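You operate a simulated robot arm through the tools that you are given. There is no shell and no other tool. Be economical: measure what you need, move in short steps, check, and stop when the job is done.

You run a simulated two-armed robot. Do the job below in one go: nothing can be reset, and whatever is moved stays where it is left.

JOB
Wipe up the spill on the top of the wooden bench with the red rag and put it back.

The check looks at the end state, three seconds after you hand in, the way a careful person would. Anything else that was tipped, shoved, dropped, spilled or broken makes it a failure.

ROBOT AND FRAMES
Two 7-joint arms with two-finger parallel grippers on one trunk, on a base that drives. Base frame: it is fixed to the floor where the robot stands at the start and does not move with it; the origin is under the middle of the robot, x ahead of it, y to its left, z up. Readings come in mm, degrees, newtons and seconds.
The left shoulder is at the start at [70, 163, 1170], the right one opposite. Payload 3.43 kg a hand.
The TCP of each hand is the grasp point between the finger pads, 34 mm short of the fingertips. In the tool frame z runs along the fingers and y along their closing line. The gripper opens to 128 mm. The fingers are 24 mm wide and 12 mm thick; the gripper's body (48 by 130 mm) begins 96 mm behind the TCP.
Orientation is that of the tool frame in the base frame, as a unit quaternion [w, x, y, z]. With the fingers straight down and closing along the base's y, the tool's x points along the base's -x, its y along +y and its z along -z.

CONTROLS
- The arms move only by the tool play_rows. It takes "left_steps", "right_steps" or both (then of equal length, played together; a hand with none holds still); each is a list of rows, each a list of 7 numbers: the gripper command, from -1 (shut) to 1 (fully open), values between in proportion, then the shift along the tool's x, y, z in mm, then the turn, a rotation vector about the tool's x, y, z in degrees. In form: [[claw, dx, dy, dz, rx, ry, rz], ...]. A call has 1 to 12 rows; each row shifts and turns the commanded pose from where the row before left it, along the tool's axes as they then stand. Rows are played at 5 a second. More than 50 mm and 8.6 degrees between two rows, or a gripper value outside its range, and nothing of the call is played. A pose out of reach is approached as far as the arm can. The call stops where the force on the tool passes 40 N (or 10 N more than at its start, if that is more) or the arm is blocked; 0.2 s more then pass. The fingers move at their own pace (about 153 mm/s each) and stop on an object; they squeeze with about 21 N. The grip force told is the motor's: it shows also when the fingers shut on nothing. Time passes only in rows, and 0.2 s behind the last, so rows that do not move let the fingers close. It gives the time, the measured TCP pose, the force on the tool (base axes), the opening and the grip force at its end, in the units of the frame above (readings bear some noise).
- Cameras (640 x 400 px; columns grow to the right, rows downward): "scene" is now at [133.9, -20.1, 1394.2]; the picture's right is [-0.24, -0.97, 0.00], its down [-0.59, 0.14, -0.79] and it looks along [0.77, -0.19, -0.61] (base axes); focal length 281 px, centre (320, 200). "left" rides on the left gripper at [76, 11, -160] in its tool frame; the picture's right is [-0.15, 0.99, 0.00], its down [-0.88, -0.13, -0.46] and it looks along [-0.45, -0.07, 0.89] (tool axes); focal length 234 px, centre (320, 200). "right" rides on the right gripper at [76, -11, -160] in its tool frame; the picture's right is [0.15, 0.99, 0.00], its down [-0.88, 0.13, -0.46] and it looks along [-0.45, 0.07, 0.89] (tool axes); focal length 234 px, centre (320, 200). There is no depth. A picture from a camera that has moved, and an enlarged one, comes with that camera's place and axes in the base frame and with its lens.
- snapshot(camera): a new picture of that camera. The clock stands still meanwhile.
- move_column(by): slides the trunk up (or, below 0, down) by that many mm; the arms and the scene camera ride with it, the base frame stays. It gives what a move gives, with no picture.
- roll_base(legs): drives the robot by 1 to 6 legs, each [ahead, left, turn to the left] in mm, mm and degrees, along the robot's own axes; the way and the turn of a leg run together, so that a leg with both is an arc; at most 1500 mm and 180 degrees a leg. The arms and the cameras ride along, it lands a little off, and it stops where it bumps. It gives what a move gives.
- aim_head(pan, tilt): turns the head with the scene camera to pan (to the left, within 86 degrees either way) and tilt (down, from -29 to 69), counted from straight ahead of the robot. It gives what a move gives.
- inspect(camera, box): a new picture of the part [left, top, right, bottom] of that camera's present view, enlarged. The clock stands still meanwhile.
- close_job(): hands the job in; it is judged then, once.

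Go step by step. Nothing tells you exact positions but the pictures and the camera data: compare them with the known pose of the tool, close in by small moves and look again before you grip or let go. The budget is 120 turns and 108 pictures, counting those below and the enlarged ones. Unless the task says otherwise, let go and move clear before handing in, and close with one line.

The tools are called after ">>>" as a command line: name --argument value ..., lists and objects as JSON in quotes. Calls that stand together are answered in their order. play_rows: Moves the arms, as the interface text tells. Its arguments: {"type":"object","properties":{"left_steps":{"type":"array","items":{"type":"array","items":{"type":"number"}}},"right_steps":{"type":"array","items":{"type":"array","items":{"type":"number"}}}},"required":[]} The other tools are called the same way: move_column (by) slides the trunk up or down; roll_base (legs) drives the base; aim_head (pan, tilt) turns the head that bears the scene camera; snapshot (camera) takes a picture; inspect (camera, box) takes an enlarged picture of a part of a camera's view; close_job () hands the job in.

At the start:

```text
t: 0.0
left_eef_pos: [573.2, 113.0, 1225.8]
left_orientation: [0.0, 0.0, 1.0, 0.0]
left_force: [0.1, 0.5, -1.1]
left_grip_width: 128.1
left_gripper_force: 0.0
right_eef_pos: [471.9, -373.0, 1184.8]
right_orientation: [0.0, 0.0, 1.0, 0.0]
right_force: [0.1, 0.3, 0.1]
right_grip_width: 128.0
right_gripper_force: 0.0
trunk travel left (down, up): [-650.0, 290.0]
robot x, y, heading: [-3.8, 0.2, 0.0]
head pan, tilt: [-13.7, 37.7]
```

scene: 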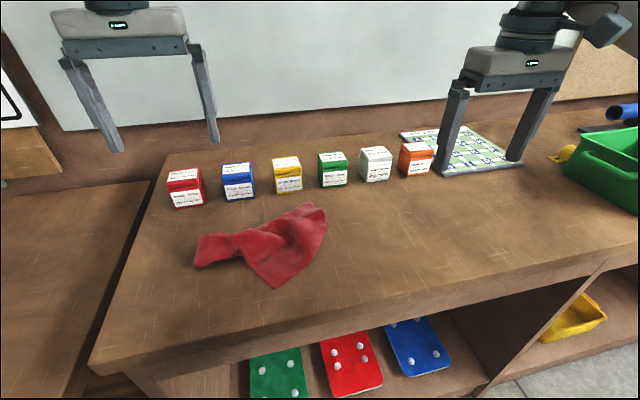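
right: 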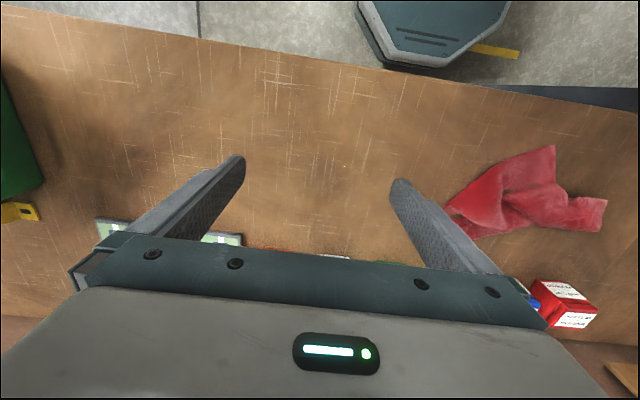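
left: 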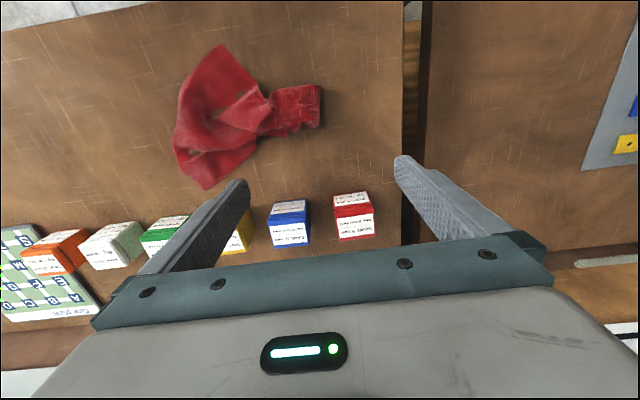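

I see a wooden bench with a red rag, six small boxes, a board and a green bin, but no obvious spill yet. I'll look around with the head to find the spill and check which bench is which.

>>> inspect --camera "scene" --box '[80, 130, 400, 330]'

>>> inspect --camera "scene" --box '[320, 100, 640, 300]'

>>> aim_head --pan -55 --tilt 35

>>> snapshot --camera "scene"

>>> aim_head --pan 50 --tilt 35

>>> snapshot --camera "scene"

```text
2.00 times, centred on (240, 230) of scene
camera zoom: at [133.9, -20.1, 1394.2], right [-0.24, -0.97, 0.0], down [-0.59, 0.14, -0.79], along [0.77, -0.19, -0.61], focal length 563 px, centre (480, 140)
```

zoom: 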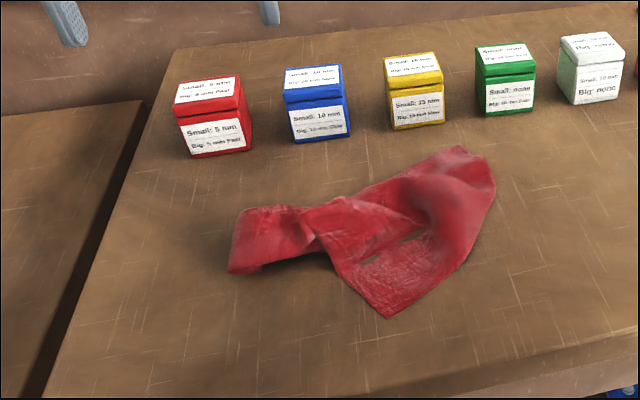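

```text
2.00 times, centred on (480, 200) of scene
camera zoom: at [133.9, -20.1, 1394.2], right [-0.24, -0.97, 0.0], down [-0.59, 0.14, -0.79], along [0.77, -0.19, -0.61], focal length 563 px, centre (0, 200)
```

zoom: 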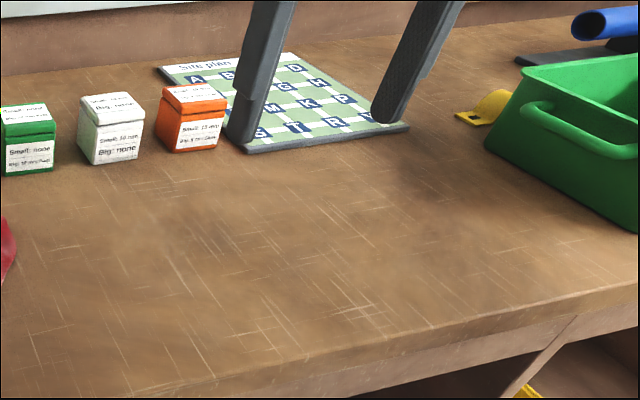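

```text
t: 1.1
left_eef_pos: [574.6, 112.6, 1225.1]
left_orientation: [0.0, 0.0, 1.0, -0.001]
left_force: [-0.1, 1.1, 0.5]
left_grip_width: 128.1
left_gripper_force: 0.1
right_eef_pos: [472.7, -372.3, 1183.2]
right_orientation: [0.0, 0.0, 1.0, 0.0]
right_force: [-0.3, 0.5, 0.4]
right_grip_width: 128.1
right_gripper_force: 0.1
trunk travel left (down, up): [-650.0, 290.0]
robot x, y, heading: [-0.8, 0.4, 0.0]
head pan, tilt: [-55.0, 35.0]
```

```text
102 pictures are left
camera scene: at [100.4, -71.8, 1398.3], right [-0.82, -0.57, 0.0], down [-0.33, 0.47, -0.82], along [0.47, -0.67, -0.57], focal length 281 px, centre (320, 200)
```

scene: 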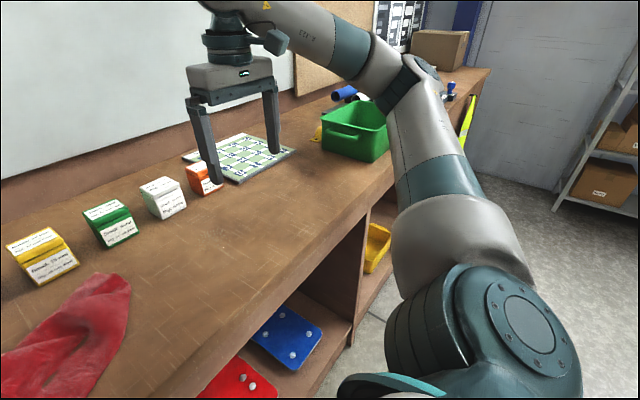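

```text
t: 2.9
left_eef_pos: [573.9, 112.3, 1224.5]
left_orientation: [0.0, -0.001, 1.0, -0.001]
left_force: [0.0, 0.4, -0.2]
left_grip_width: 128.3
left_gripper_force: 0.1
right_eef_pos: [471.4, -373.6, 1184.1]
right_orientation: [-0.001, 0.0, 1.0, 0.0]
right_force: [-0.2, 1.1, -0.2]
right_grip_width: 128.3
right_gripper_force: 0.0
trunk travel left (down, up): [-650.0, 290.0]
robot x, y, heading: [0.7, -1.4, -0.1]
head pan, tilt: [50.0, 35.0]
```

```text
101 pictures are left
camera scene: at [106.5, 67.7, 1398.3], right [0.77, -0.64, 0.0], down [-0.37, -0.44, -0.82], along [0.53, 0.63, -0.57], focal length 281 px, centre (320, 200)
```

scene: 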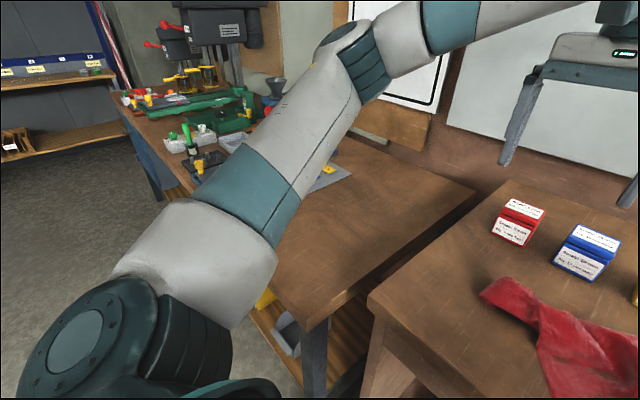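

No spill on the bench parts seen so far. I'll back off from the bench and look round the rest of the room.

>>> aim_head --pan 86 --tilt 25

>>> snapshot --camera "scene"

>>> aim_head --pan -86 --tilt 25

>>> snapshot --camera "scene"

```text
t: 3.9
left_eef_pos: [574.2, 113.1, 1225.9]
left_orientation: [0.0, -0.001, 1.0, 0.0]
left_force: [0.4, -0.4, -0.2]
left_grip_width: 128.0
left_gripper_force: 0.2
right_eef_pos: [471.9, -372.7, 1182.2]
right_orientation: [0.0, 0.0, 1.0, 0.001]
right_force: [-0.7, 0.1, -0.1]
right_grip_width: 127.8
right_gripper_force: 0.0
trunk travel left (down, up): [-650.0, 290.0]
robot x, y, heading: [-0.1, -0.3, 0.2]
head pan, tilt: [85.9, 25.0]
```

```text
100 pictures are left
camera scene: at [56.5, 92.2, 1414.1], right [1.0, -0.07, 0.0], down [-0.03, -0.42, -0.91], along [0.06, 0.9, -0.42], focal length 281 px, centre (320, 200)
```

scene: 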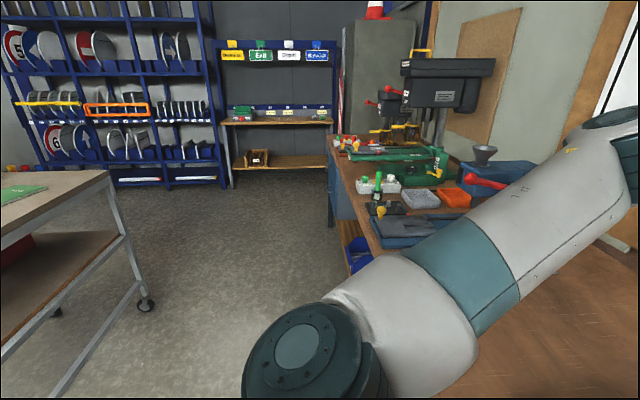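

```text
t: 6.5
left_eef_pos: [575.3, 112.9, 1225.2]
left_orientation: [0.001, -0.002, 1.0, 0.001]
left_force: [0.8, -0.4, 0.3]
left_grip_width: 128.0
left_gripper_force: 0.0
right_eef_pos: [472.8, -372.8, 1182.9]
right_orientation: [0.0, 0.0, 1.0, 0.0]
right_force: [0.3, -0.1, -0.3]
right_grip_width: 128.2
right_gripper_force: 0.1
trunk travel left (down, up): [-650.0, 290.0]
robot x, y, heading: [-0.3, -1.3, -0.0]
head pan, tilt: [-85.9, 25.0]
```

```text
99 pictures are left
camera scene: at [56.4, -91.6, 1414.1], right [-1.0, -0.07, 0.0], down [-0.03, 0.42, -0.91], along [0.06, -0.9, -0.42], focal length 281 px, centre (320, 200)
```

scene: 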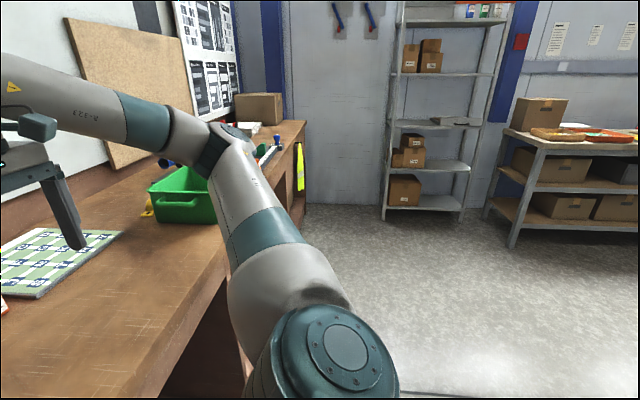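

The bench goes on to the right behind the arm and the bin, and there are more tables behind me. I'll back off and turn to see them.

>>> roll_base --legs '[[-350, 0, 0], [0, -600, 0]]'

>>> aim_head --pan -25 --tilt 25

>>> snapshot --camera "scene"

>>> aim_head --pan -60 --tilt 25

>>> snapshot --camera "scene"

```text
t: 11.8
left_eef_pos: [224.1, -482.8, 1226.1]
left_orientation: [0.0, -0.01, 1.0, 0.0]
left_force: [0.2, 0.5, -0.6]
left_grip_width: 128.2
left_gripper_force: 0.1
right_eef_pos: [131.1, -970.8, 1183.5]
right_orientation: [0.0, -0.009, 1.0, 0.0]
right_force: [-0.8, -0.1, 0.1]
right_grip_width: 127.8
right_gripper_force: 0.1
trunk travel left (down, up): [-650.0, 290.0]
robot x, y, heading: [-348.8, -605.8, 1.1]
head pan, tilt: [-85.9, 25.0]
```

```text
t: 13.1
left_eef_pos: [225.6, -482.5, 1225.5]
left_orientation: [0.0, -0.008, 1.0, 0.0]
left_force: [0.2, -0.6, -0.2]
left_grip_width: 128.0
left_gripper_force: 0.1
right_eef_pos: [132.2, -970.3, 1183.7]
right_orientation: [0.0, -0.009, 1.0, 0.0]
right_force: [-0.3, -0.1, 0.0]
right_grip_width: 128.0
right_gripper_force: 0.2
trunk travel left (down, up): [-650.0, 290.0]
robot x, y, heading: [-345.3, -609.0, 1.1]
head pan, tilt: [-25.0, 25.0]
```

```text
98 pictures are left
camera scene: at [-212.9, -643.0, 1414.0], right [-0.41, -0.91, 0.0], down [-0.39, 0.17, -0.91], along [0.83, -0.37, -0.42], focal length 281 px, centre (320, 200)
```

scene: 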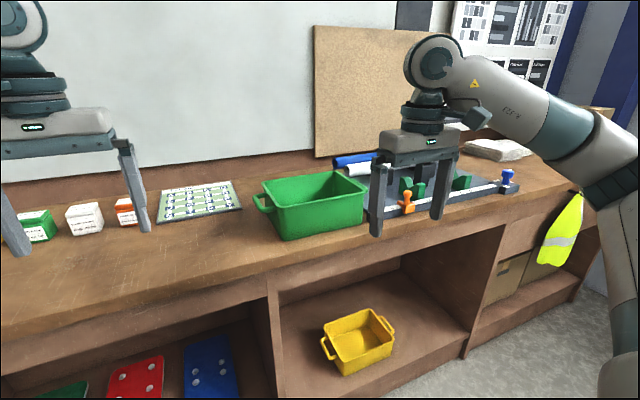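

```text
t: 14.2
left_eef_pos: [224.2, -482.9, 1226.0]
left_orientation: [0.0, -0.01, 1.0, 0.0]
left_force: [0.4, 1.0, 0.7]
left_grip_width: 128.0
left_gripper_force: 0.1
right_eef_pos: [131.3, -971.3, 1183.3]
right_orientation: [0.0, -0.009, 1.0, 0.0]
right_force: [0.4, 0.0, 0.3]
right_grip_width: 128.1
right_gripper_force: 0.0
trunk travel left (down, up): [-650.0, 290.0]
robot x, y, heading: [-347.3, -609.3, 0.9]
head pan, tilt: [-60.0, 25.0]
```

```text
97 pictures are left
camera scene: at [-249.4, -684.4, 1414.1], right [-0.86, -0.52, 0.0], down [-0.22, 0.36, -0.91], along [0.47, -0.78, -0.42], focal length 281 px, centre (320, 200)
```

scene: 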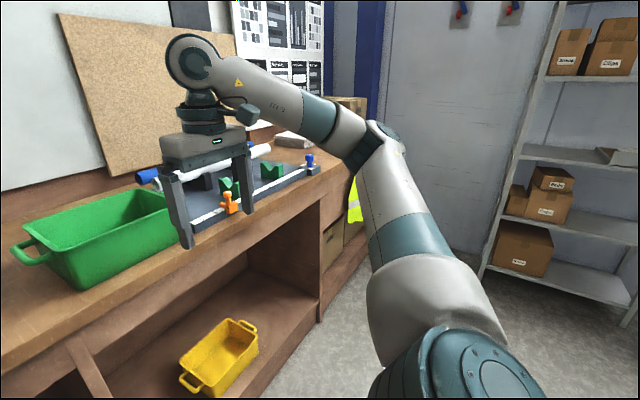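

Nothing on this end either. I'll turn round in place to see the tables behind.

>>> aim_head --pan 86 --tilt 20

>>> roll_base --legs '[[-200, 0, 0], [0, 0, 60]]'

>>> snapshot --camera "scene"

>>> aim_head --pan 30 --tilt 20

>>> snapshot --camera "scene"

>>> aim_head --pan -20 --tilt 20

>>> snapshot --camera "scene"

```text
t: 16.4
left_eef_pos: [225.3, -483.9, 1224.4]
left_orientation: [-0.001, -0.01, 1.0, 0.0]
left_force: [-0.6, 0.6, -0.5]
left_grip_width: 128.1
left_gripper_force: 0.1
right_eef_pos: [131.8, -971.1, 1183.9]
right_orientation: [0.0, -0.01, 1.0, 0.0]
right_force: [-0.4, 0.3, -0.4]
right_grip_width: 127.9
right_gripper_force: 0.0
trunk travel left (down, up): [-650.0, 290.0]
robot x, y, heading: [-346.7, -607.2, 1.1]
head pan, tilt: [85.9, 20.0]
```

```text
t: 20.7
left_eef_pos: [-366.1, -54.1, 1227.5]
left_orientation: [0.0, -0.508, 0.862, -0.001]
left_force: [0.3, -0.2, 0.0]
left_grip_width: 128.2
left_gripper_force: 0.0
right_eef_pos: [11.2, -376.6, 1182.9]
right_orientation: [0.0, -0.508, 0.861, 0.0]
right_force: [-0.2, -1.1, 0.0]
right_grip_width: 128.0
right_gripper_force: 0.1
trunk travel left (down, up): [-650.0, 290.0]
robot x, y, heading: [-542.7, -614.0, 61.2]
head pan, tilt: [85.9, 20.0]
```

```text
96 pictures are left
camera scene: at [-597.3, -515.1, 1422.2], right [0.54, 0.84, 0.0], down [0.29, -0.19, -0.94], along [-0.79, 0.51, -0.34], focal length 281 px, centre (320, 200)
```

scene: 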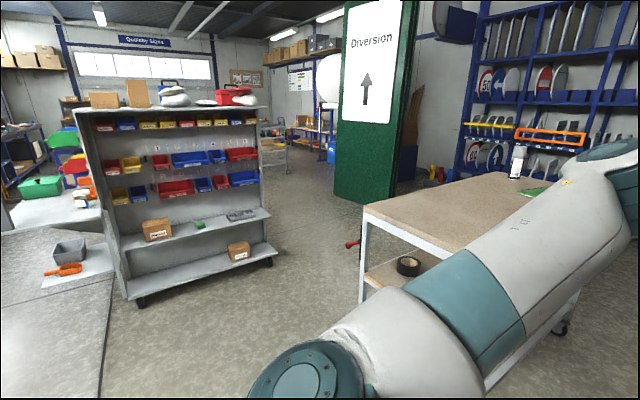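

```text
t: 21.9
left_eef_pos: [-362.9, -53.3, 1225.6]
left_orientation: [0.0, -0.509, 0.861, 0.0]
left_force: [-0.1, -0.6, 0.6]
left_grip_width: 128.2
left_gripper_force: 0.0
right_eef_pos: [11.0, -378.1, 1182.5]
right_orientation: [0.001, -0.508, 0.861, 0.0]
right_force: [0.6, -0.7, -0.5]
right_grip_width: 128.0
right_gripper_force: 0.1
trunk travel left (down, up): [-650.0, 290.0]
robot x, y, heading: [-546.0, -610.3, 61.0]
head pan, tilt: [30.0, 20.0]
```

```text
95 pictures are left
camera scene: at [-521.1, -472.7, 1422.1], right [1.0, 0.02, 0.0], down [0.01, -0.34, -0.94], along [-0.02, 0.94, -0.34], focal length 281 px, centre (320, 200)
```

scene: 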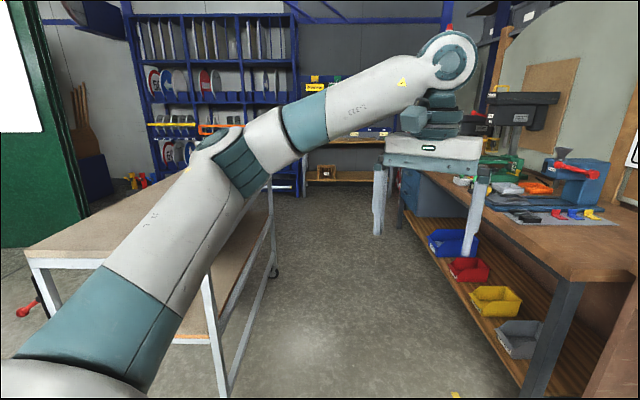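

```text
t: 23.1
left_eef_pos: [-363.6, -52.8, 1226.9]
left_orientation: [0.0, -0.509, 0.861, 0.0]
left_force: [-0.8, -0.5, -0.3]
left_grip_width: 127.9
left_gripper_force: 0.0
right_eef_pos: [11.8, -377.2, 1183.2]
right_orientation: [0.0, -0.508, 0.861, 0.001]
right_force: [-0.2, 0.6, 0.4]
right_grip_width: 128.1
right_gripper_force: 0.2
trunk travel left (down, up): [-650.0, 290.0]
robot x, y, heading: [-546.7, -610.1, 61.0]
head pan, tilt: [-20.0, 20.0]
```

```text
94 pictures are left
camera scene: at [-449.1, -504.6, 1422.1], right [0.66, -0.75, 0.0], down [-0.26, -0.23, -0.94], along [0.71, 0.62, -0.34], focal length 281 px, centre (320, 200)
```

scene: 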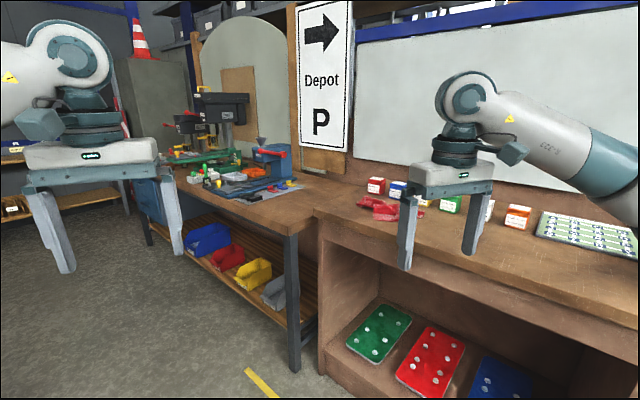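

No spill is evident yet, so I'll enlarge parts of the view to look for a faint one.

>>> inspect --camera "scene" --box '[150, 140, 350, 265]'

>>> inspect --camera "scene" --box '[300, 160, 640, 372]'

>>> roll_base --legs '[[0, 0, -60], [350, 0, 0]]'

>>> aim_head --pan 0 --tilt 40

>>> snapshot --camera "scene"

>>> snapshot --camera "right"

>>> snapshot --camera "left"

```text
3.20 times, centred on (250, 202) of scene
camera zoom: at [-449.1, -504.6, 1422.1], right [0.66, -0.75, 0.0], down [-0.26, -0.23, -0.94], along [0.71, 0.62, -0.34], focal length 901 px, centre (544, 192)
```

zoom: 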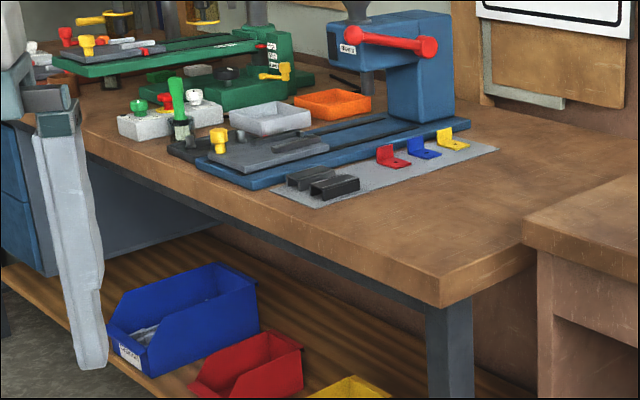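

```text
1.88 times, centred on (470, 266) of scene
camera zoom: at [-449.1, -504.6, 1422.1], right [0.66, -0.75, 0.0], down [-0.26, -0.23, -0.94], along [0.71, 0.62, -0.34], focal length 530 px, centre (38, 76)
```

zoom: 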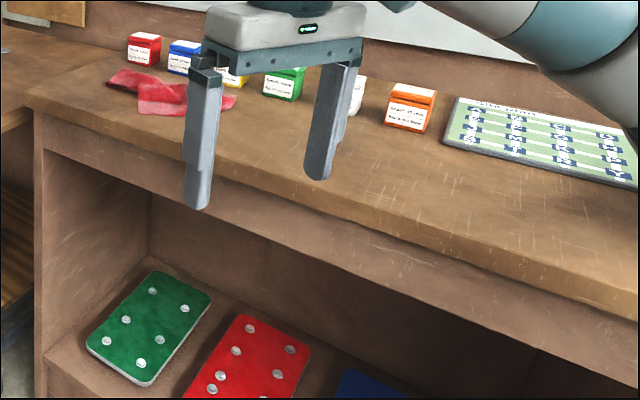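

```text
t: 28.1
left_eef_pos: [386.1, -489.7, 1225.7]
left_orientation: [0.002, -0.005, 1.0, 0.0]
left_force: [0.6, -0.5, -0.3]
left_grip_width: 128.0
left_gripper_force: 0.1
right_eef_pos: [287.1, -976.4, 1183.0]
right_orientation: [0.0, -0.004, 1.0, 0.0]
right_force: [-0.4, -1.4, 0.1]
right_grip_width: 128.2
right_gripper_force: 0.1
trunk travel left (down, up): [-650.0, 290.0]
robot x, y, heading: [-184.7, -611.2, 0.4]
head pan, tilt: [-20.0, 20.0]
```

```text
t: 28.9
left_eef_pos: [386.0, -488.8, 1225.5]
left_orientation: [0.001, -0.005, 1.0, 0.0]
left_force: [0.1, 0.3, 0.6]
left_grip_width: 128.2
left_gripper_force: 0.0
right_eef_pos: [286.5, -976.7, 1183.6]
right_orientation: [0.0, -0.004, 1.0, 0.001]
right_force: [-0.4, -0.5, 0.3]
right_grip_width: 127.7
right_gripper_force: 0.0
trunk travel left (down, up): [-650.0, 290.0]
robot x, y, heading: [-190.5, -610.3, 0.6]
head pan, tilt: [0.0, 40.0]
```

```text
91 pictures are left
camera scene: at [-52.3, -606.1, 1390.8], right [0.01, -1.0, 0.0], down [-0.64, -0.01, -0.77], along [0.77, 0.01, -0.64], focal length 281 px, centre (320, 200)
```

scene: 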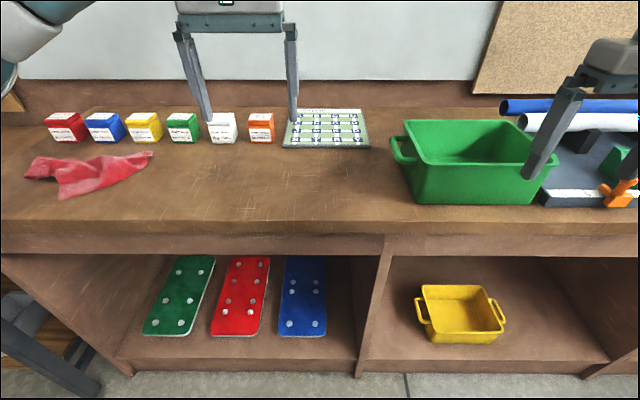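

```text
90 pictures are left
camera right: at [212.6, -988.3, 1344.0], right [-0.15, 0.99, 0.0], down [0.88, 0.14, 0.46], along [0.45, 0.07, -0.89], focal length 234 px, centre (320, 200)
```

right: 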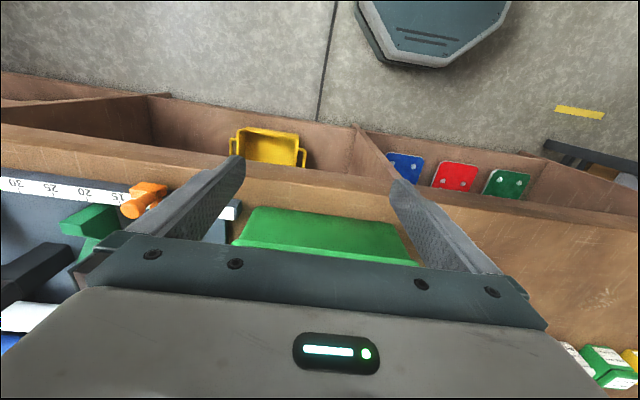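

```text
89 pictures are left
camera left: at [310.0, -480.4, 1386.2], right [0.14, 0.99, 0.0], down [0.88, -0.12, 0.46], along [0.45, -0.06, -0.89], focal length 234 px, centre (320, 200)
```

left: 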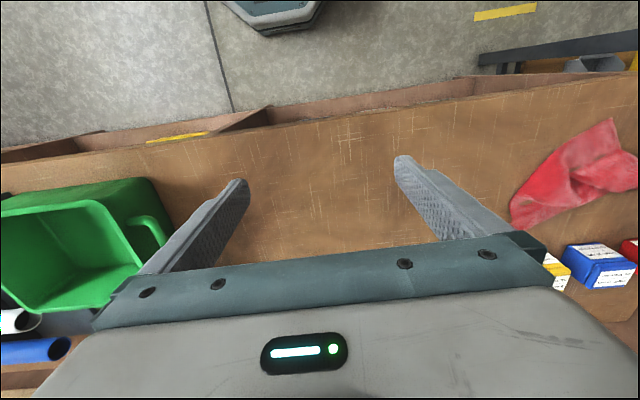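

Still no spill. I'll raise the trunk for a steeper view behind the bin and along the right end of the bench.

>>> move_column --by 280

>>> aim_head --pan -25 --tilt 45

>>> snapshot --camera "scene"

>>> aim_head --pan -60 --tilt 35

>>> snapshot --camera "scene"

>>> aim_head --pan 20 --tilt 45

>>> snapshot --camera "scene"

```text
t: 31.7
left_eef_pos: [385.1, -490.0, 1504.9]
left_orientation: [0.001, -0.005, 1.0, 0.001]
left_force: [-0.1, 0.2, -0.3]
left_grip_width: 128.3
left_gripper_force: 0.1
right_eef_pos: [288.4, -976.6, 1463.0]
right_orientation: [-0.001, -0.004, 1.0, -0.001]
right_force: [0.5, 0.3, 0.1]
right_grip_width: 128.0
right_gripper_force: 0.0
trunk travel left (down, up): [-930.0, 10.0]
robot x, y, heading: [-192.1, -607.2, 0.5]
head pan, tilt: [0.0, 40.0]
```

```text
t: 32.6
left_eef_pos: [385.4, -489.9, 1505.5]
left_orientation: [0.0, -0.005, 1.0, 0.0]
left_force: [0.2, -0.4, 0.1]
left_grip_width: 128.0
left_gripper_force: 0.0
right_eef_pos: [288.6, -976.2, 1463.0]
right_orientation: [-0.001, -0.005, 1.0, 0.0]
right_force: [0.4, 0.0, -0.6]
right_grip_width: 128.1
right_gripper_force: 0.0
trunk travel left (down, up): [-930.0, 10.0]
robot x, y, heading: [-188.7, -607.9, 0.2]
head pan, tilt: [-25.0, 45.0]
```

```text
88 pictures are left
camera scene: at [-63.1, -640.4, 1663.5], right [-0.41, -0.91, 0.0], down [-0.64, 0.29, -0.71], along [0.64, -0.29, -0.71], focal length 281 px, centre (320, 200)
```

scene: 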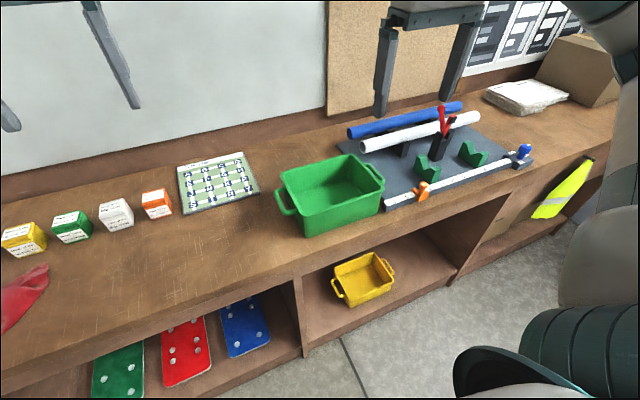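

```text
t: 33.6
left_eef_pos: [386.4, -489.4, 1506.2]
left_orientation: [0.0, -0.005, 1.0, 0.0]
left_force: [-0.1, 0.1, 0.6]
left_grip_width: 127.7
left_gripper_force: 0.0
right_eef_pos: [287.9, -975.5, 1464.0]
right_orientation: [0.0, -0.004, 1.0, 0.0]
right_force: [0.1, -0.6, -0.2]
right_grip_width: 128.0
right_gripper_force: 0.0
trunk travel left (down, up): [-930.0, 10.0]
robot x, y, heading: [-187.1, -603.0, 0.5]
head pan, tilt: [-60.0, 35.0]
```

```text
87 pictures are left
camera scene: at [-92.4, -682.5, 1678.3], right [-0.86, -0.51, 0.0], down [-0.29, 0.49, -0.82], along [0.42, -0.71, -0.57], focal length 281 px, centre (320, 200)
```

scene: 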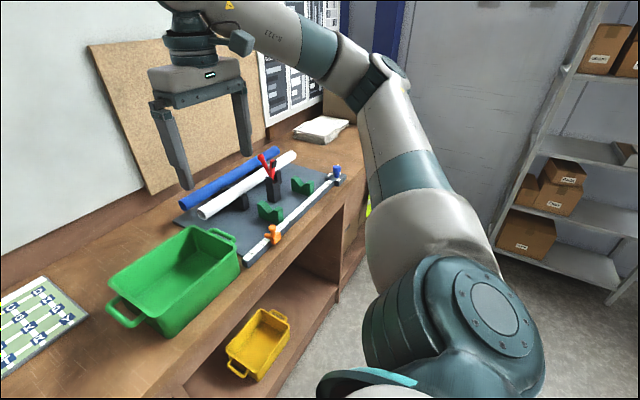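

```text
t: 35.2
left_eef_pos: [386.6, -489.1, 1506.5]
left_orientation: [0.0, -0.005, 1.0, 0.0]
left_force: [-0.7, 0.9, 1.1]
left_grip_width: 128.1
left_gripper_force: 0.1
right_eef_pos: [288.7, -975.9, 1463.5]
right_orientation: [0.0, -0.005, 1.0, 0.001]
right_force: [-0.4, -0.3, -0.3]
right_grip_width: 128.1
right_gripper_force: 0.2
trunk travel left (down, up): [-930.0, 10.0]
robot x, y, heading: [-185.3, -608.2, 0.2]
head pan, tilt: [20.0, 45.0]
```

```text
86 pictures are left
camera scene: at [-60.9, -578.3, 1663.5], right [0.35, -0.94, 0.0], down [-0.66, -0.25, -0.71], along [0.66, 0.25, -0.71], focal length 281 px, centre (320, 200)
```

scene: 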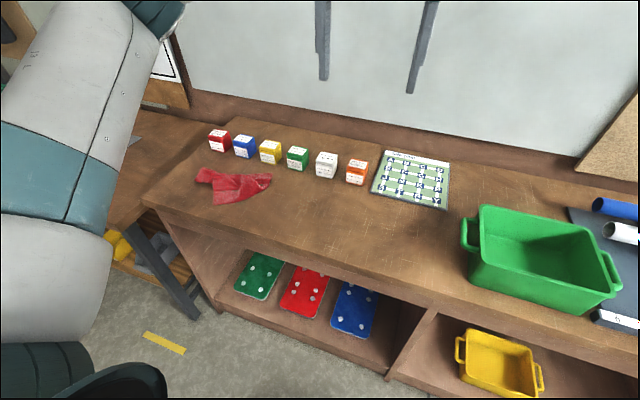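

The bench shows no spill even from above. Next I'll check the left bench and the trolley table from this height, moving back to the start area.

>>> roll_base --legs '[[-200, 0, 0], [0, 600, 0]]'

>>> aim_head --pan 55 --tilt 35

>>> snapshot --camera "scene"

>>> aim_head --pan 86 --tilt 35

>>> snapshot --camera "scene"

>>> aim_head --pan 0 --tilt 45

>>> snapshot --camera "scene"

```text
t: 39.8
left_eef_pos: [175.5, 110.3, 1506.9]
left_orientation: [0.001, -0.006, 1.0, 0.001]
left_force: [-0.9, -0.6, 0.0]
left_grip_width: 128.2
left_gripper_force: 0.1
right_eef_pos: [79.7, -378.1, 1462.8]
right_orientation: [0.0, -0.006, 1.0, 0.001]
right_force: [0.3, 0.0, -0.3]
right_grip_width: 128.0
right_gripper_force: 0.1
trunk travel left (down, up): [-930.0, 10.0]
robot x, y, heading: [-398.8, -8.2, 0.6]
head pan, tilt: [20.0, 45.0]
```

```text
t: 40.8
left_eef_pos: [176.4, 110.6, 1505.2]
left_orientation: [0.0, -0.005, 1.0, 0.001]
left_force: [-0.1, 0.5, -0.7]
left_grip_width: 127.9
left_gripper_force: 0.0
right_eef_pos: [79.8, -376.0, 1463.4]
right_orientation: [0.0, -0.006, 1.0, 0.001]
right_force: [-0.1, 0.3, -0.7]
right_grip_width: 128.0
right_gripper_force: 0.0
trunk travel left (down, up): [-930.0, 10.0]
robot x, y, heading: [-395.8, -7.2, 0.6]
head pan, tilt: [55.0, 35.0]
```

```text
85 pictures are left
camera scene: at [-296.5, 65.6, 1678.3], right [0.83, -0.56, 0.0], down [-0.32, -0.47, -0.82], along [0.46, 0.68, -0.57], focal length 281 px, centre (320, 200)
```

scene: 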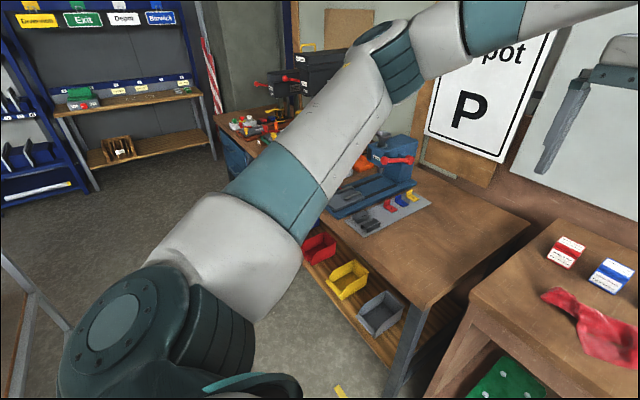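

```text
t: 41.7
left_eef_pos: [176.3, 111.3, 1505.9]
left_orientation: [0.001, -0.006, 1.0, 0.0]
left_force: [1.1, 0.3, 0.4]
left_grip_width: 128.0
left_gripper_force: 0.1
right_eef_pos: [80.6, -375.5, 1463.4]
right_orientation: [0.0, -0.007, 1.0, 0.0]
right_force: [-0.3, 0.8, -0.7]
right_grip_width: 127.8
right_gripper_force: 0.1
trunk travel left (down, up): [-930.0, 10.0]
robot x, y, heading: [-395.7, -9.3, 0.7]
head pan, tilt: [85.9, 35.0]
```

```text
84 pictures are left
camera scene: at [-340.9, 80.4, 1678.3], right [1.0, -0.06, 0.0], down [-0.03, -0.57, -0.82], along [0.05, 0.82, -0.57], focal length 281 px, centre (320, 200)
```

scene: 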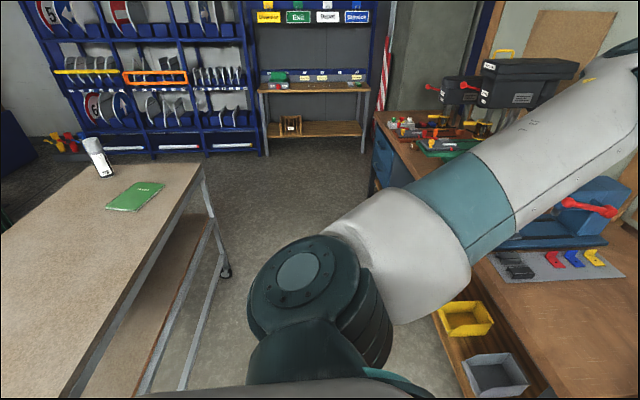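

```text
t: 43.3
left_eef_pos: [177.0, 110.7, 1506.8]
left_orientation: [0.001, -0.006, 1.0, 0.0]
left_force: [0.3, -0.1, -0.2]
left_grip_width: 128.0
left_gripper_force: 0.0
right_eef_pos: [81.0, -375.4, 1463.9]
right_orientation: [0.0, -0.005, 1.0, 0.0]
right_force: [-1.3, 0.1, 0.4]
right_grip_width: 128.1
right_gripper_force: 0.0
trunk travel left (down, up): [-930.0, 10.0]
robot x, y, heading: [-394.0, -9.5, 1.0]
head pan, tilt: [0.0, 45.0]
```

```text
83 pictures are left
camera scene: at [-264.9, -6.3, 1663.5], right [0.01, -1.0, 0.0], down [-0.71, -0.01, -0.71], along [0.71, 0.01, -0.71], focal length 281 px, centre (320, 200)
```

scene: 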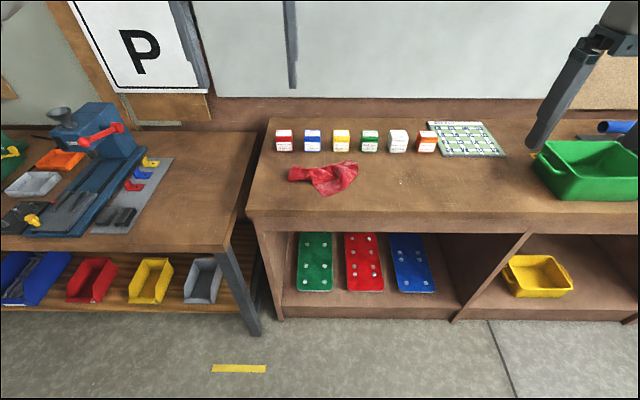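

There is a small pale mark on the bench near the middle; I'll enlarge it, and also the trolley top.

>>> inspect --camera "scene" --box '[250, 120, 410, 220]'

>>> inspect --camera "scene" --box '[380, 120, 540, 220]'

>>> roll_base --legs '[[0, 0, 60]]'

>>> aim_head --pan 75 --tilt 35

>>> snapshot --camera "scene"

```text
4.00 times, centred on (330, 170) of scene
camera zoom: at [-264.9, -6.3, 1663.5], right [0.01, -1.0, 0.0], down [-0.71, -0.01, -0.71], along [0.71, 0.01, -0.71], focal length 1126 px, centre (280, 320)
```

zoom: 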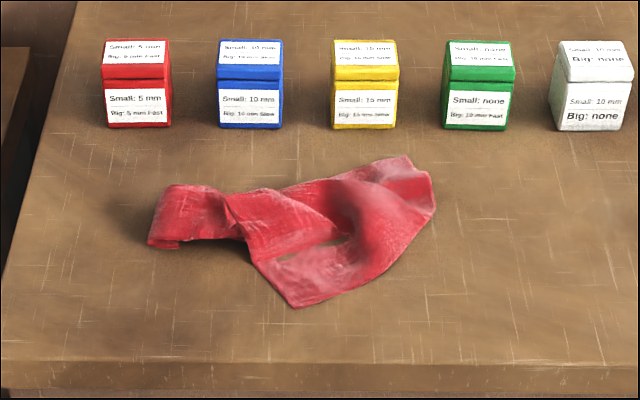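

```text
4.00 times, centred on (460, 170) of scene
camera zoom: at [-264.9, -6.3, 1663.5], right [0.01, -1.0, 0.0], down [-0.71, -0.01, -0.71], along [0.71, 0.01, -0.71], focal length 1126 px, centre (-240, 320)
```

zoom: 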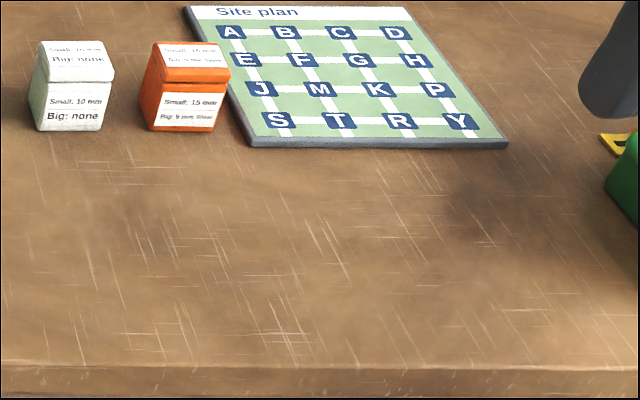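

```text
t: 46.4
left_eef_pos: [-212.9, 546.9, 1506.3]
left_orientation: [0.001, -0.505, 0.863, 0.0]
left_force: [-0.1, -0.7, -0.3]
left_grip_width: 128.0
left_gripper_force: 0.0
right_eef_pos: [160.3, 219.8, 1463.7]
right_orientation: [-0.001, -0.505, 0.863, 0.0]
right_force: [-0.7, 0.8, 0.3]
right_grip_width: 128.1
right_gripper_force: 0.1
trunk travel left (down, up): [-930.0, 10.0]
robot x, y, heading: [-395.3, -5.3, 60.8]
head pan, tilt: [0.0, 45.0]
```

```text
t: 47.9
left_eef_pos: [-213.5, 547.1, 1507.2]
left_orientation: [0.0, -0.505, 0.863, 0.0]
left_force: [0.4, -1.1, -0.2]
left_grip_width: 128.0
left_gripper_force: 0.0
right_eef_pos: [159.2, 220.9, 1463.0]
right_orientation: [0.0, -0.505, 0.863, -0.001]
right_force: [-0.4, 1.0, 0.5]
right_grip_width: 128.0
right_gripper_force: 0.0
trunk travel left (down, up): [-930.0, 10.0]
robot x, y, heading: [-399.2, -9.1, 60.9]
head pan, tilt: [75.0, 35.0]
```

```text
80 pictures are left
camera scene: at [-434.9, 97.6, 1678.3], right [0.7, 0.72, 0.0], down [0.41, -0.4, -0.82], along [-0.59, 0.57, -0.57], focal length 281 px, centre (320, 200)
```

scene: 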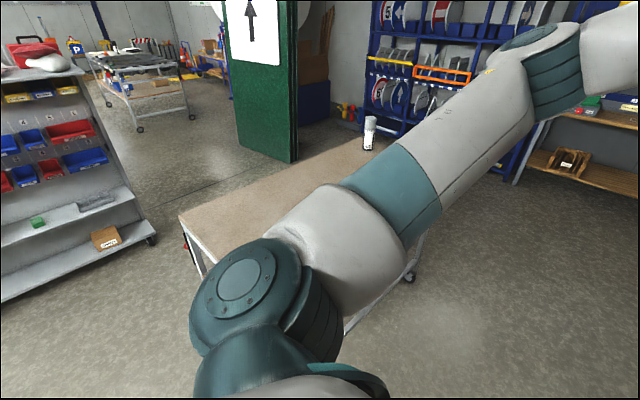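

The enlarged view shows a dark greyish stain at about [635, -750], between the board and the green bin, and it showed at the same place in the first picture. I'll drive over there for a close look.

>>> roll_base --legs '[[0, 0, -60.5], [0, -650, 0], [250, 0, 0]]'

>>> aim_head --pan -10 --tilt 52

>>> snapshot --camera "scene"

>>> inspect --camera "scene" --box '[220, 80, 420, 205]'

```text
t: 55.5
left_eef_pos: [436.1, -523.4, 1507.6]
left_orientation: [0.001, -0.013, 1.0, 0.001]
left_force: [-1.5, -0.7, 0.0]
left_grip_width: 128.1
left_gripper_force: 0.0
right_eef_pos: [346.3, -1011.4, 1465.0]
right_orientation: [0.001, -0.012, 1.0, -0.001]
right_force: [-0.1, 0.1, -0.2]
right_grip_width: 128.1
right_gripper_force: 0.0
trunk travel left (down, up): [-930.0, 10.0]
robot x, y, heading: [-132.7, -649.9, 1.4]
head pan, tilt: [75.0, 35.0]
```

```text
t: 57.1
left_eef_pos: [440.7, -523.8, 1506.4]
left_orientation: [0.0, -0.013, 1.0, 0.001]
left_force: [-0.2, -0.5, -0.1]
left_grip_width: 127.8
left_gripper_force: 0.1
right_eef_pos: [350.7, -1010.6, 1463.1]
right_orientation: [0.0, -0.012, 1.0, 0.0]
right_force: [-0.2, -0.1, -0.2]
right_grip_width: 128.2
right_gripper_force: 0.2
trunk travel left (down, up): [-930.0, 10.0]
robot x, y, heading: [-132.7, -648.0, 1.8]
head pan, tilt: [-10.0, 52.0]
```

```text
79 pictures are left
camera scene: at [-6.8, -660.3, 1653.8], right [-0.15, -0.99, 0.0], down [-0.78, 0.12, -0.62], along [0.61, -0.09, -0.79], focal length 281 px, centre (320, 200)
```

scene: 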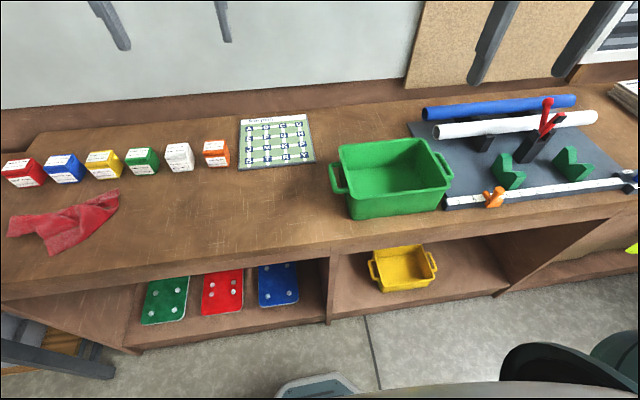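

```text
3.20 times, centred on (320, 142) of scene
camera zoom: at [-6.8, -660.3, 1653.8], right [-0.15, -0.99, 0.0], down [-0.78, 0.12, -0.62], along [0.61, -0.09, -0.79], focal length 901 px, centre (320, 384)
```

zoom: 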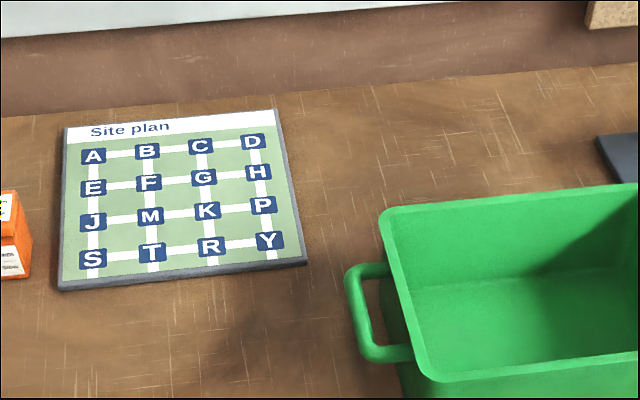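

The stain near the bin is hard to judge from here, and the space behind the bin is hidden. I'll look with the wrist cameras.

>>> snapshot --camera "left"

>>> snapshot --camera "right"

>>> inspect --camera "scene" --box '[240, 140, 400, 240]'

```text
77 pictures are left
camera left: at [364.0, -515.7, 1666.0], right [0.12, 0.99, 0.0], down [0.88, -0.11, 0.46], along [0.45, -0.06, -0.89], focal length 234 px, centre (320, 200)
```

left: 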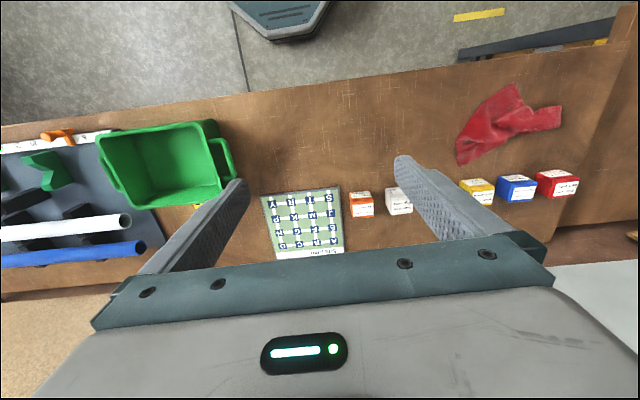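

```text
76 pictures are left
camera right: at [274.9, -1025.2, 1623.8], right [-0.17, 0.99, 0.0], down [0.88, 0.15, 0.46], along [0.45, 0.08, -0.89], focal length 234 px, centre (320, 200)
```

right: 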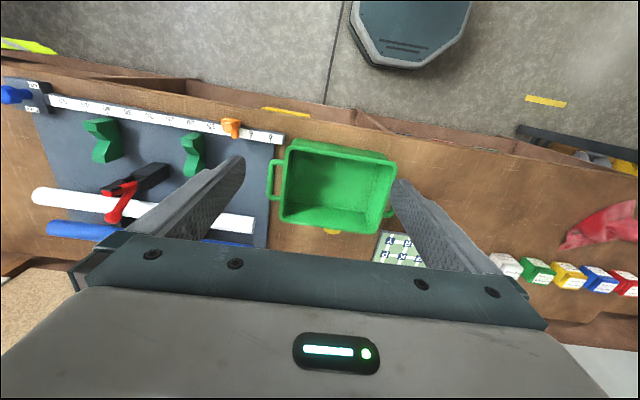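

```text
4.00 times, centred on (320, 190) of scene
camera zoom: at [-6.8, -660.3, 1653.8], right [-0.15, -0.99, 0.0], down [-0.78, 0.12, -0.62], along [0.61, -0.09, -0.79], focal length 1126 px, centre (320, 240)
```

zoom: 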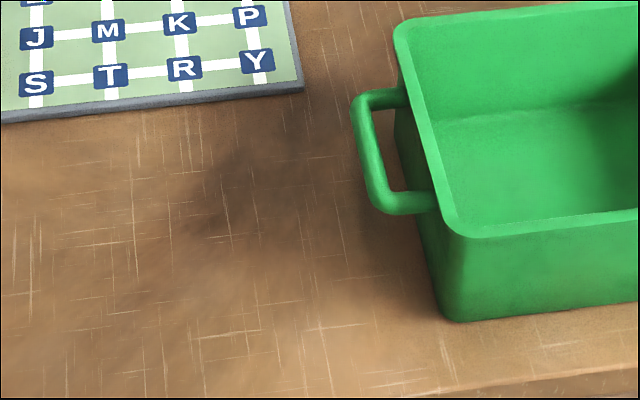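

There is a diffuse dark smear between the board and bin, unlike a crisp spill. I'll bring the left wrist camera over it and lower the trunk for a closer look.

>>> roll_base --legs '[[0, -210, -1.8], [110, 0, 0]]'

>>> move_column --by -250

>>> snapshot --camera "left"

>>> aim_head --pan 0 --tilt 50

>>> snapshot --camera "scene"

>>> snapshot --camera "right"

```text
t: 59.5
left_eef_pos: [545.5, -749.3, 1508.6]
left_orientation: [0.003, 0.002, 1.0, -0.001]
left_force: [-0.4, 0.4, -0.1]
left_grip_width: 128.2
left_gripper_force: 0.0
right_eef_pos: [442.1, -1235.4, 1465.7]
right_orientation: [0.003, 0.003, 1.0, 0.0]
right_force: [0.0, 0.3, -0.5]
right_grip_width: 127.9
right_gripper_force: 0.0
trunk travel left (down, up): [-930.0, 10.0]
robot x, y, heading: [-22.1, -859.4, -0.0]
head pan, tilt: [-10.0, 52.0]
```

```text
t: 62.1
left_eef_pos: [554.0, -751.1, 1255.3]
left_orientation: [0.001, 0.003, 1.0, 0.0]
left_force: [-0.8, -0.1, 0.7]
left_grip_width: 128.1
left_gripper_force: 0.1
right_eef_pos: [447.9, -1235.0, 1214.4]
right_orientation: [0.001, 0.003, 1.0, 0.0]
right_force: [-1.3, -0.2, 0.5]
right_grip_width: 127.8
right_gripper_force: 0.2
trunk travel left (down, up): [-680.0, 260.0]
robot x, y, heading: [-19.1, -860.1, -0.7]
head pan, tilt: [-10.0, 52.0]
```

```text
74 pictures are left
camera left: at [477.4, -739.8, 1416.7], right [0.15, 0.99, 0.0], down [0.88, -0.14, 0.46], along [0.45, -0.07, -0.89], focal length 234 px, centre (320, 200)
```

left: 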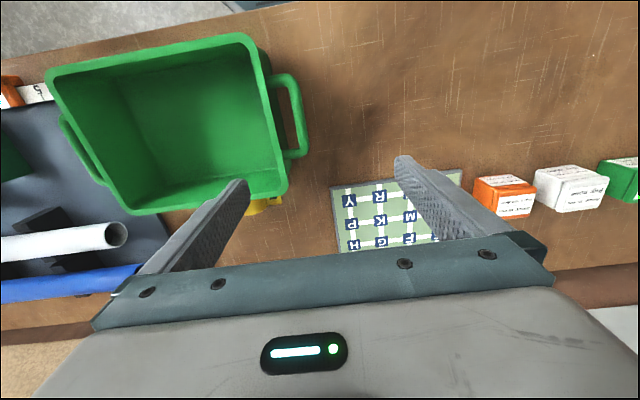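

```text
t: 62.8
left_eef_pos: [551.9, -749.8, 1256.9]
left_orientation: [0.001, 0.003, 1.0, 0.0]
left_force: [-0.1, -0.4, -0.3]
left_grip_width: 128.1
left_gripper_force: 0.0
right_eef_pos: [448.0, -1235.9, 1213.2]
right_orientation: [0.001, 0.004, 1.0, 0.0]
right_force: [0.3, -0.9, 0.3]
right_grip_width: 127.9
right_gripper_force: 0.0
trunk travel left (down, up): [-680.0, 260.0]
robot x, y, heading: [-25.6, -861.7, -0.4]
head pan, tilt: [0.0, 50.0]
```

```text
73 pictures are left
camera scene: at [105.5, -859.9, 1406.6], right [-0.01, -1.0, 0.0], down [-0.77, 0.01, -0.64], along [0.64, 0.0, -0.77], focal length 281 px, centre (320, 200)
```

scene: 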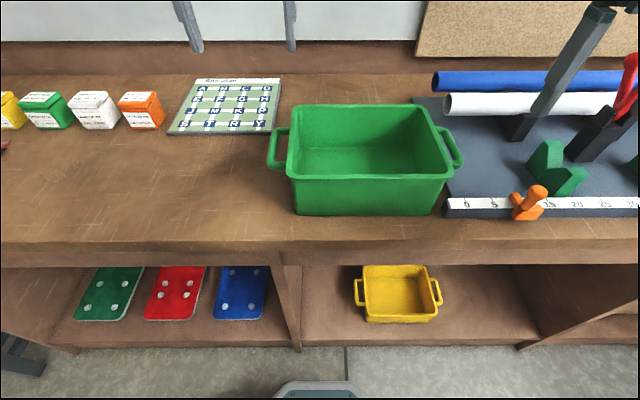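

```text
72 pictures are left
camera right: at [372.4, -1246.4, 1374.2], right [-0.14, 0.99, 0.0], down [0.88, 0.12, 0.46], along [0.45, 0.06, -0.89], focal length 234 px, centre (320, 200)
```

right: 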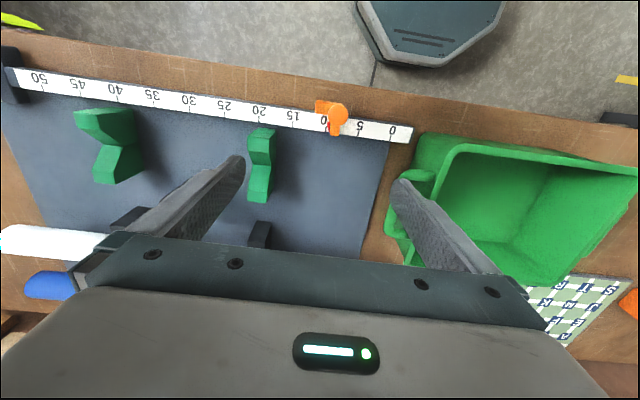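

>>> inspect --camera "left" --box '[290, 20, 490, 200]'

>>> inspect --camera "scene" --box '[100, 110, 300, 235]'

```text
2.22 times, centred on (390, 110) of left
camera zoom: at [477.3, -739.7, 1416.7], right [0.15, 0.99, 0.0], down [0.88, -0.14, 0.46], along [0.45, -0.07, -0.89], focal length 520 px, centre (164, 400)
```

zoom: 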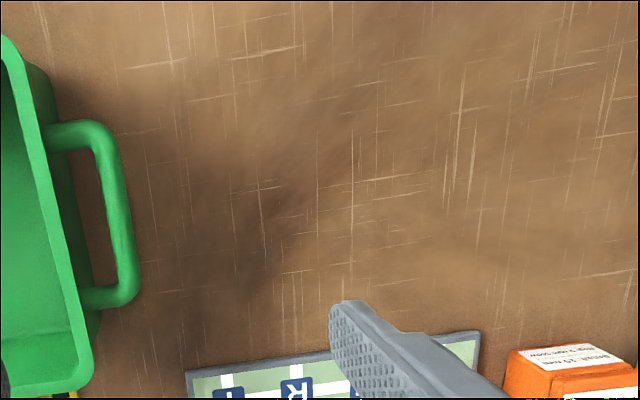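

```text
3.20 times, centred on (200, 172) of scene
camera zoom: at [105.5, -859.9, 1406.6], right [-0.01, -1.0, 0.0], down [-0.77, 0.01, -0.64], along [0.64, 0.0, -0.77], focal length 901 px, centre (704, 288)
```

zoom: 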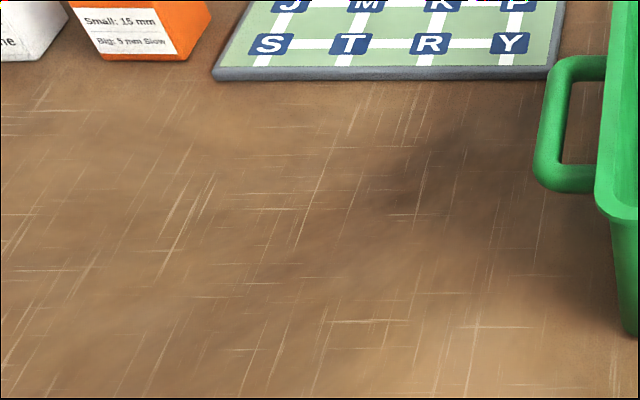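

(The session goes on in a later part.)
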